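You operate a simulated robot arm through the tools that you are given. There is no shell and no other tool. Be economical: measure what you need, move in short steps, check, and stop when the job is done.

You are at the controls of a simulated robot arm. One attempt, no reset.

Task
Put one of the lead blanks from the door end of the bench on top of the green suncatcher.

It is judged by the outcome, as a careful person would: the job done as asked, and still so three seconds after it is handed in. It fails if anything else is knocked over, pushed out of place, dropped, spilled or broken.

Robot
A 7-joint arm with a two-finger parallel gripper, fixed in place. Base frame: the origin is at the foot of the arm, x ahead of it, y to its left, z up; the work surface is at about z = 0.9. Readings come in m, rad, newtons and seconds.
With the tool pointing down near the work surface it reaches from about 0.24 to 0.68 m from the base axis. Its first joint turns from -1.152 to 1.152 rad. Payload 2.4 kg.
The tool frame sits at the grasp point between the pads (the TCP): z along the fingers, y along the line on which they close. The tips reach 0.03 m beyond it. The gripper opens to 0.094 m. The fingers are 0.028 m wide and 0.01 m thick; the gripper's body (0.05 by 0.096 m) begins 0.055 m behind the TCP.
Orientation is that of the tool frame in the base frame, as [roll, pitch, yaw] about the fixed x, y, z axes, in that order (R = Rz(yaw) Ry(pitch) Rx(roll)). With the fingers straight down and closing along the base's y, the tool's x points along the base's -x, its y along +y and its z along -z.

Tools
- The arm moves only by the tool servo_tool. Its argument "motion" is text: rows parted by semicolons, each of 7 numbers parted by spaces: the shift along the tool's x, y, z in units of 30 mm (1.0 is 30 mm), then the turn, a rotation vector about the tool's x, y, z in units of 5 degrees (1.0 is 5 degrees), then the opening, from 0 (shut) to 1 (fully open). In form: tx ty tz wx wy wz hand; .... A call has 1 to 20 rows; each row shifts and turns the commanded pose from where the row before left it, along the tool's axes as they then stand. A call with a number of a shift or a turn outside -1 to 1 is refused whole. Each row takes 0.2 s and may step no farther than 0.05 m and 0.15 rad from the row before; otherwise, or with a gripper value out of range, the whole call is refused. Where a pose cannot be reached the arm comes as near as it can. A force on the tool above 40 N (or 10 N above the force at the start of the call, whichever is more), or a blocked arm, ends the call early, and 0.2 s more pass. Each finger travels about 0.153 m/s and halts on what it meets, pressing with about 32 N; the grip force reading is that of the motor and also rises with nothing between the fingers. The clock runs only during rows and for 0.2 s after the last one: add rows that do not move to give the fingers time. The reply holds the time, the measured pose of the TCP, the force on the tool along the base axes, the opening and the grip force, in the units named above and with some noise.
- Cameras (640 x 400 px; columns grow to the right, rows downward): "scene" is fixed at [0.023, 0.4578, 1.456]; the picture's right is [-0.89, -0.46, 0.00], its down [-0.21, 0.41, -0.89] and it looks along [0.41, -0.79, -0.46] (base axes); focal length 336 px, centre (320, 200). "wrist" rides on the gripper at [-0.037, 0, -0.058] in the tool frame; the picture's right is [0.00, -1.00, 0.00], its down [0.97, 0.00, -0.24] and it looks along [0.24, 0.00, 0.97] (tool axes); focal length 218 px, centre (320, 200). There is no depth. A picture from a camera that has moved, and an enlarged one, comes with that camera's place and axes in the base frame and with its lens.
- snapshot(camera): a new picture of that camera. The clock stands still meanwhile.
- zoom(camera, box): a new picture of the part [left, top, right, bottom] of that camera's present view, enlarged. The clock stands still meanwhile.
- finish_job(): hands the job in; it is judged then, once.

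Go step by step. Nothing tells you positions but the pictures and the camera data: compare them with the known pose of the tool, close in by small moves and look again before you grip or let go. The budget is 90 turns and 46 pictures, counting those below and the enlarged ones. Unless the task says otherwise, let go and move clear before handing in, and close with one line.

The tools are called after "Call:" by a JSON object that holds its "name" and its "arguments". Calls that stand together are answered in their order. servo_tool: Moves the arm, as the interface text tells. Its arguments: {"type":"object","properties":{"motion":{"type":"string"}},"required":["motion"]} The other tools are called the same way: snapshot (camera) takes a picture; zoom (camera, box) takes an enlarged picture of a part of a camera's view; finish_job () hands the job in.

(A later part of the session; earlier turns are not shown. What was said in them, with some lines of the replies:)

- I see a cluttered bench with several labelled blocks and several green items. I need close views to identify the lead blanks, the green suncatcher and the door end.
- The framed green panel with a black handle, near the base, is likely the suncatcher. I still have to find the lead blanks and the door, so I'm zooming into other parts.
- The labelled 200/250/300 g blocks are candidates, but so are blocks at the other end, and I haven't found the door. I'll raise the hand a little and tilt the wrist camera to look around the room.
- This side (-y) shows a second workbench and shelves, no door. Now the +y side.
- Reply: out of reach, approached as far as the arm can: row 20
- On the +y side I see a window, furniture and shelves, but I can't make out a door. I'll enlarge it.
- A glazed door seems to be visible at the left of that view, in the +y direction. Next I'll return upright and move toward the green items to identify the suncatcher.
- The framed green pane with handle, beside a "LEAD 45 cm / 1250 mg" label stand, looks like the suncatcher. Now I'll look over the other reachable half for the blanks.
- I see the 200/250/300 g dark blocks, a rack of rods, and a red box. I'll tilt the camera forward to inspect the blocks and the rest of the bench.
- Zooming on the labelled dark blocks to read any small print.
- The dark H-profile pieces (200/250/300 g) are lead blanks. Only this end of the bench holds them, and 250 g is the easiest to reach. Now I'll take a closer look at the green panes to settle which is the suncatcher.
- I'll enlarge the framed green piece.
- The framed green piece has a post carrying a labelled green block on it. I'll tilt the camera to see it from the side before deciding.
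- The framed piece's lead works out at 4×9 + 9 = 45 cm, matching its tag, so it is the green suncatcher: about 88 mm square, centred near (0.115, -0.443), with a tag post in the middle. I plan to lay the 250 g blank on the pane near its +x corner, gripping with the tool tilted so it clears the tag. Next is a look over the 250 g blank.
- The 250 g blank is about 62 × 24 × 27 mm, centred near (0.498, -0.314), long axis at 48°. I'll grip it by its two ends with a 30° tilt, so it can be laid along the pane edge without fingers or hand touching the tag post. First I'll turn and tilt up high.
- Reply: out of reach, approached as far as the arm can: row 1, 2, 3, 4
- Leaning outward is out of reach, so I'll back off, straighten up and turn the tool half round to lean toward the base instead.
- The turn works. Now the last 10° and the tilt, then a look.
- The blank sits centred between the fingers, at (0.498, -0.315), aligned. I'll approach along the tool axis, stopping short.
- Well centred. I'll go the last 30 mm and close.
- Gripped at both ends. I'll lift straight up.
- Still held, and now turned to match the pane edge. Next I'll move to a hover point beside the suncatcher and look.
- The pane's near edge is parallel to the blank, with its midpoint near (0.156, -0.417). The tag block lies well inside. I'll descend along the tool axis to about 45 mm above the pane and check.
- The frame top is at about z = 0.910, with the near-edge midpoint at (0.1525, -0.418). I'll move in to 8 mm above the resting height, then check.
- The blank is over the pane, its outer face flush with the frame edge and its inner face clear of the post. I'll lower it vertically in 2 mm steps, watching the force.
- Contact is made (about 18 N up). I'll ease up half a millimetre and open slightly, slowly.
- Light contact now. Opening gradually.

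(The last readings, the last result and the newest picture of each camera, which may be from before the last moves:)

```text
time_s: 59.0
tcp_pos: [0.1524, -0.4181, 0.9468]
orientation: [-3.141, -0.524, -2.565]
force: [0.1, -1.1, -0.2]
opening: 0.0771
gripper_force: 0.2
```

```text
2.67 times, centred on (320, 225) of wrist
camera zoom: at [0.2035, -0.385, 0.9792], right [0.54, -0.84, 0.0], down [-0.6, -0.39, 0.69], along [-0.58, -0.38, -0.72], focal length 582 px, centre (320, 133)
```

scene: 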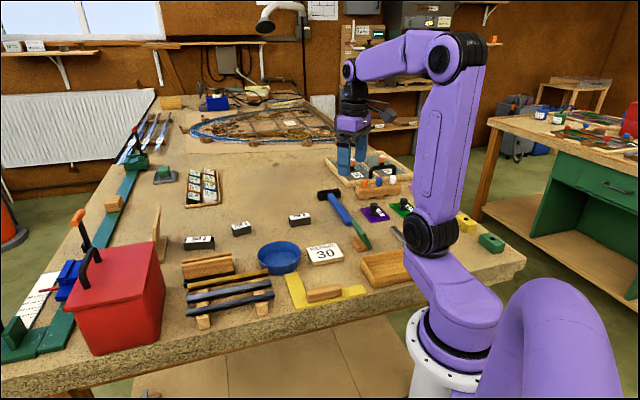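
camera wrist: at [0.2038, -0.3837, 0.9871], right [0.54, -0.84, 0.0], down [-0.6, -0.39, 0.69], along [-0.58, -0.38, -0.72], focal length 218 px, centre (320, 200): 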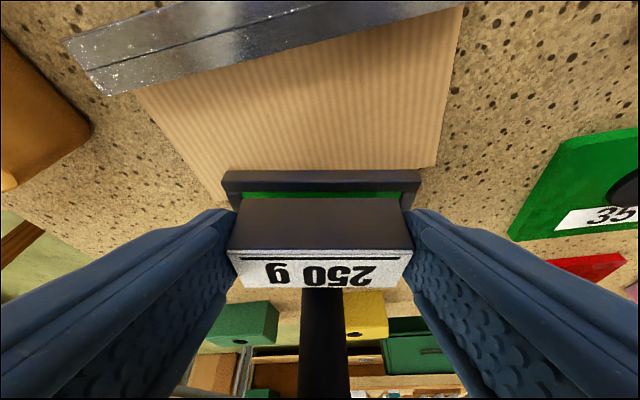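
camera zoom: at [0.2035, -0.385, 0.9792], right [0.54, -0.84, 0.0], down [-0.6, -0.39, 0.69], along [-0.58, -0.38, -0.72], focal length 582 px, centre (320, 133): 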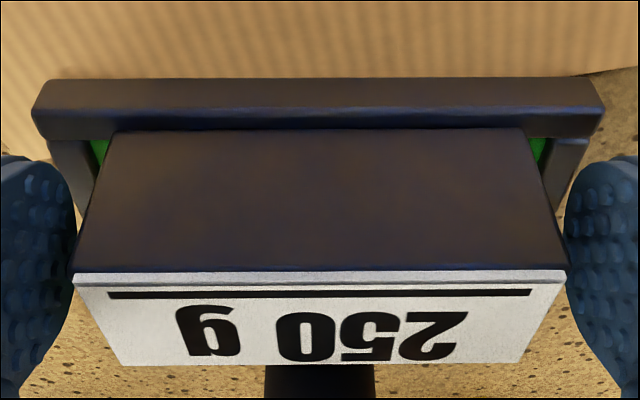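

Released, and the blank is sitting still on the pane. I'll retreat along the tool axis.

Call:
{"name": "servo_tool", "arguments": {"motion": "0 0 -0.3 0 0 0 0.82; 0 0 -0.6 0 0 0 0.82; 0 0 -0.8 0 0 0 0.82; 0 0 -0.8 0 0 0 0.82; 0 0 -0.8 0 0 0 0.82; -0.5 0 -0.8 0 0 0 0.82; 0 0 0 0 0 0 0.82"}}

Call:
{"name": "snapshot", "arguments": {"camera": "wrist"}}

```text
time_s: 60.6
tcp_pos: [0.2177, -0.376, 1.0468]
orientation: [-3.14, -0.525, -2.566]
force: [0.0, 0.6, -0.3]
opening: 0.0768
gripper_force: 0.1
```

```text
5 pictures are left
camera wrist: at [0.2676, -0.3429, 1.0795], right [0.54, -0.84, 0.0], down [-0.6, -0.39, 0.69], along [-0.58, -0.38, -0.72], focal length 218 px, centre (320, 200)
```

wrist: 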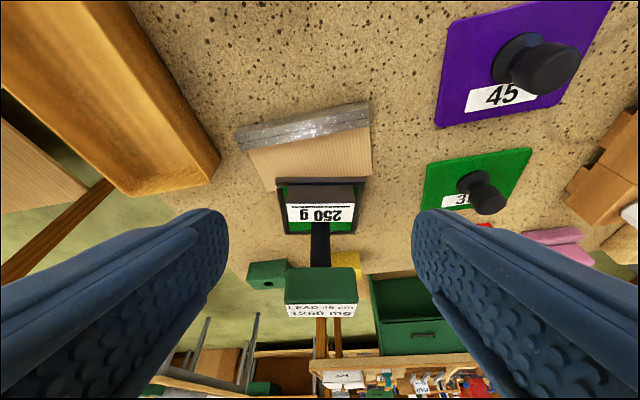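

Call:
{"name": "zoom", "arguments": {"camera": "wrist", "box": [230, 90, 420, 330]}}

```text
1.67 times, centred on (325, 210) of wrist
camera zoom: at [0.2676, -0.3429, 1.0795], right [0.54, -0.84, 0.0], down [-0.6, -0.39, 0.69], along [-0.58, -0.38, -0.72], focal length 364 px, centre (312, 183)
```

zoom: 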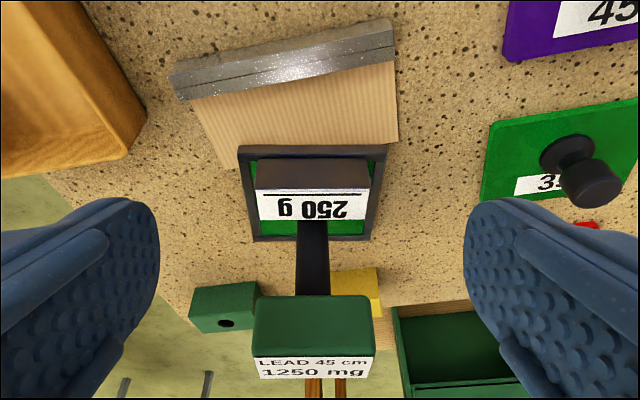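

The 250 g blank rests level on the framed green suncatcher, nothing else has moved, and the hand is clear. I'm handing in.

Call:
{"name": "finish_job", "arguments": {}}

```text
The job is handed in.
```

I laid the 250 g lead blank on the pane of the framed green suncatcher, let go and moved the hand clear; nothing else in view had moved. I took the tagged, lead-framed pane to be "the green suncatcher", not the plain green "35" plate. I took the 200/250/300 g pieces as the door-end blanks, from a glazed door I could only partly see.
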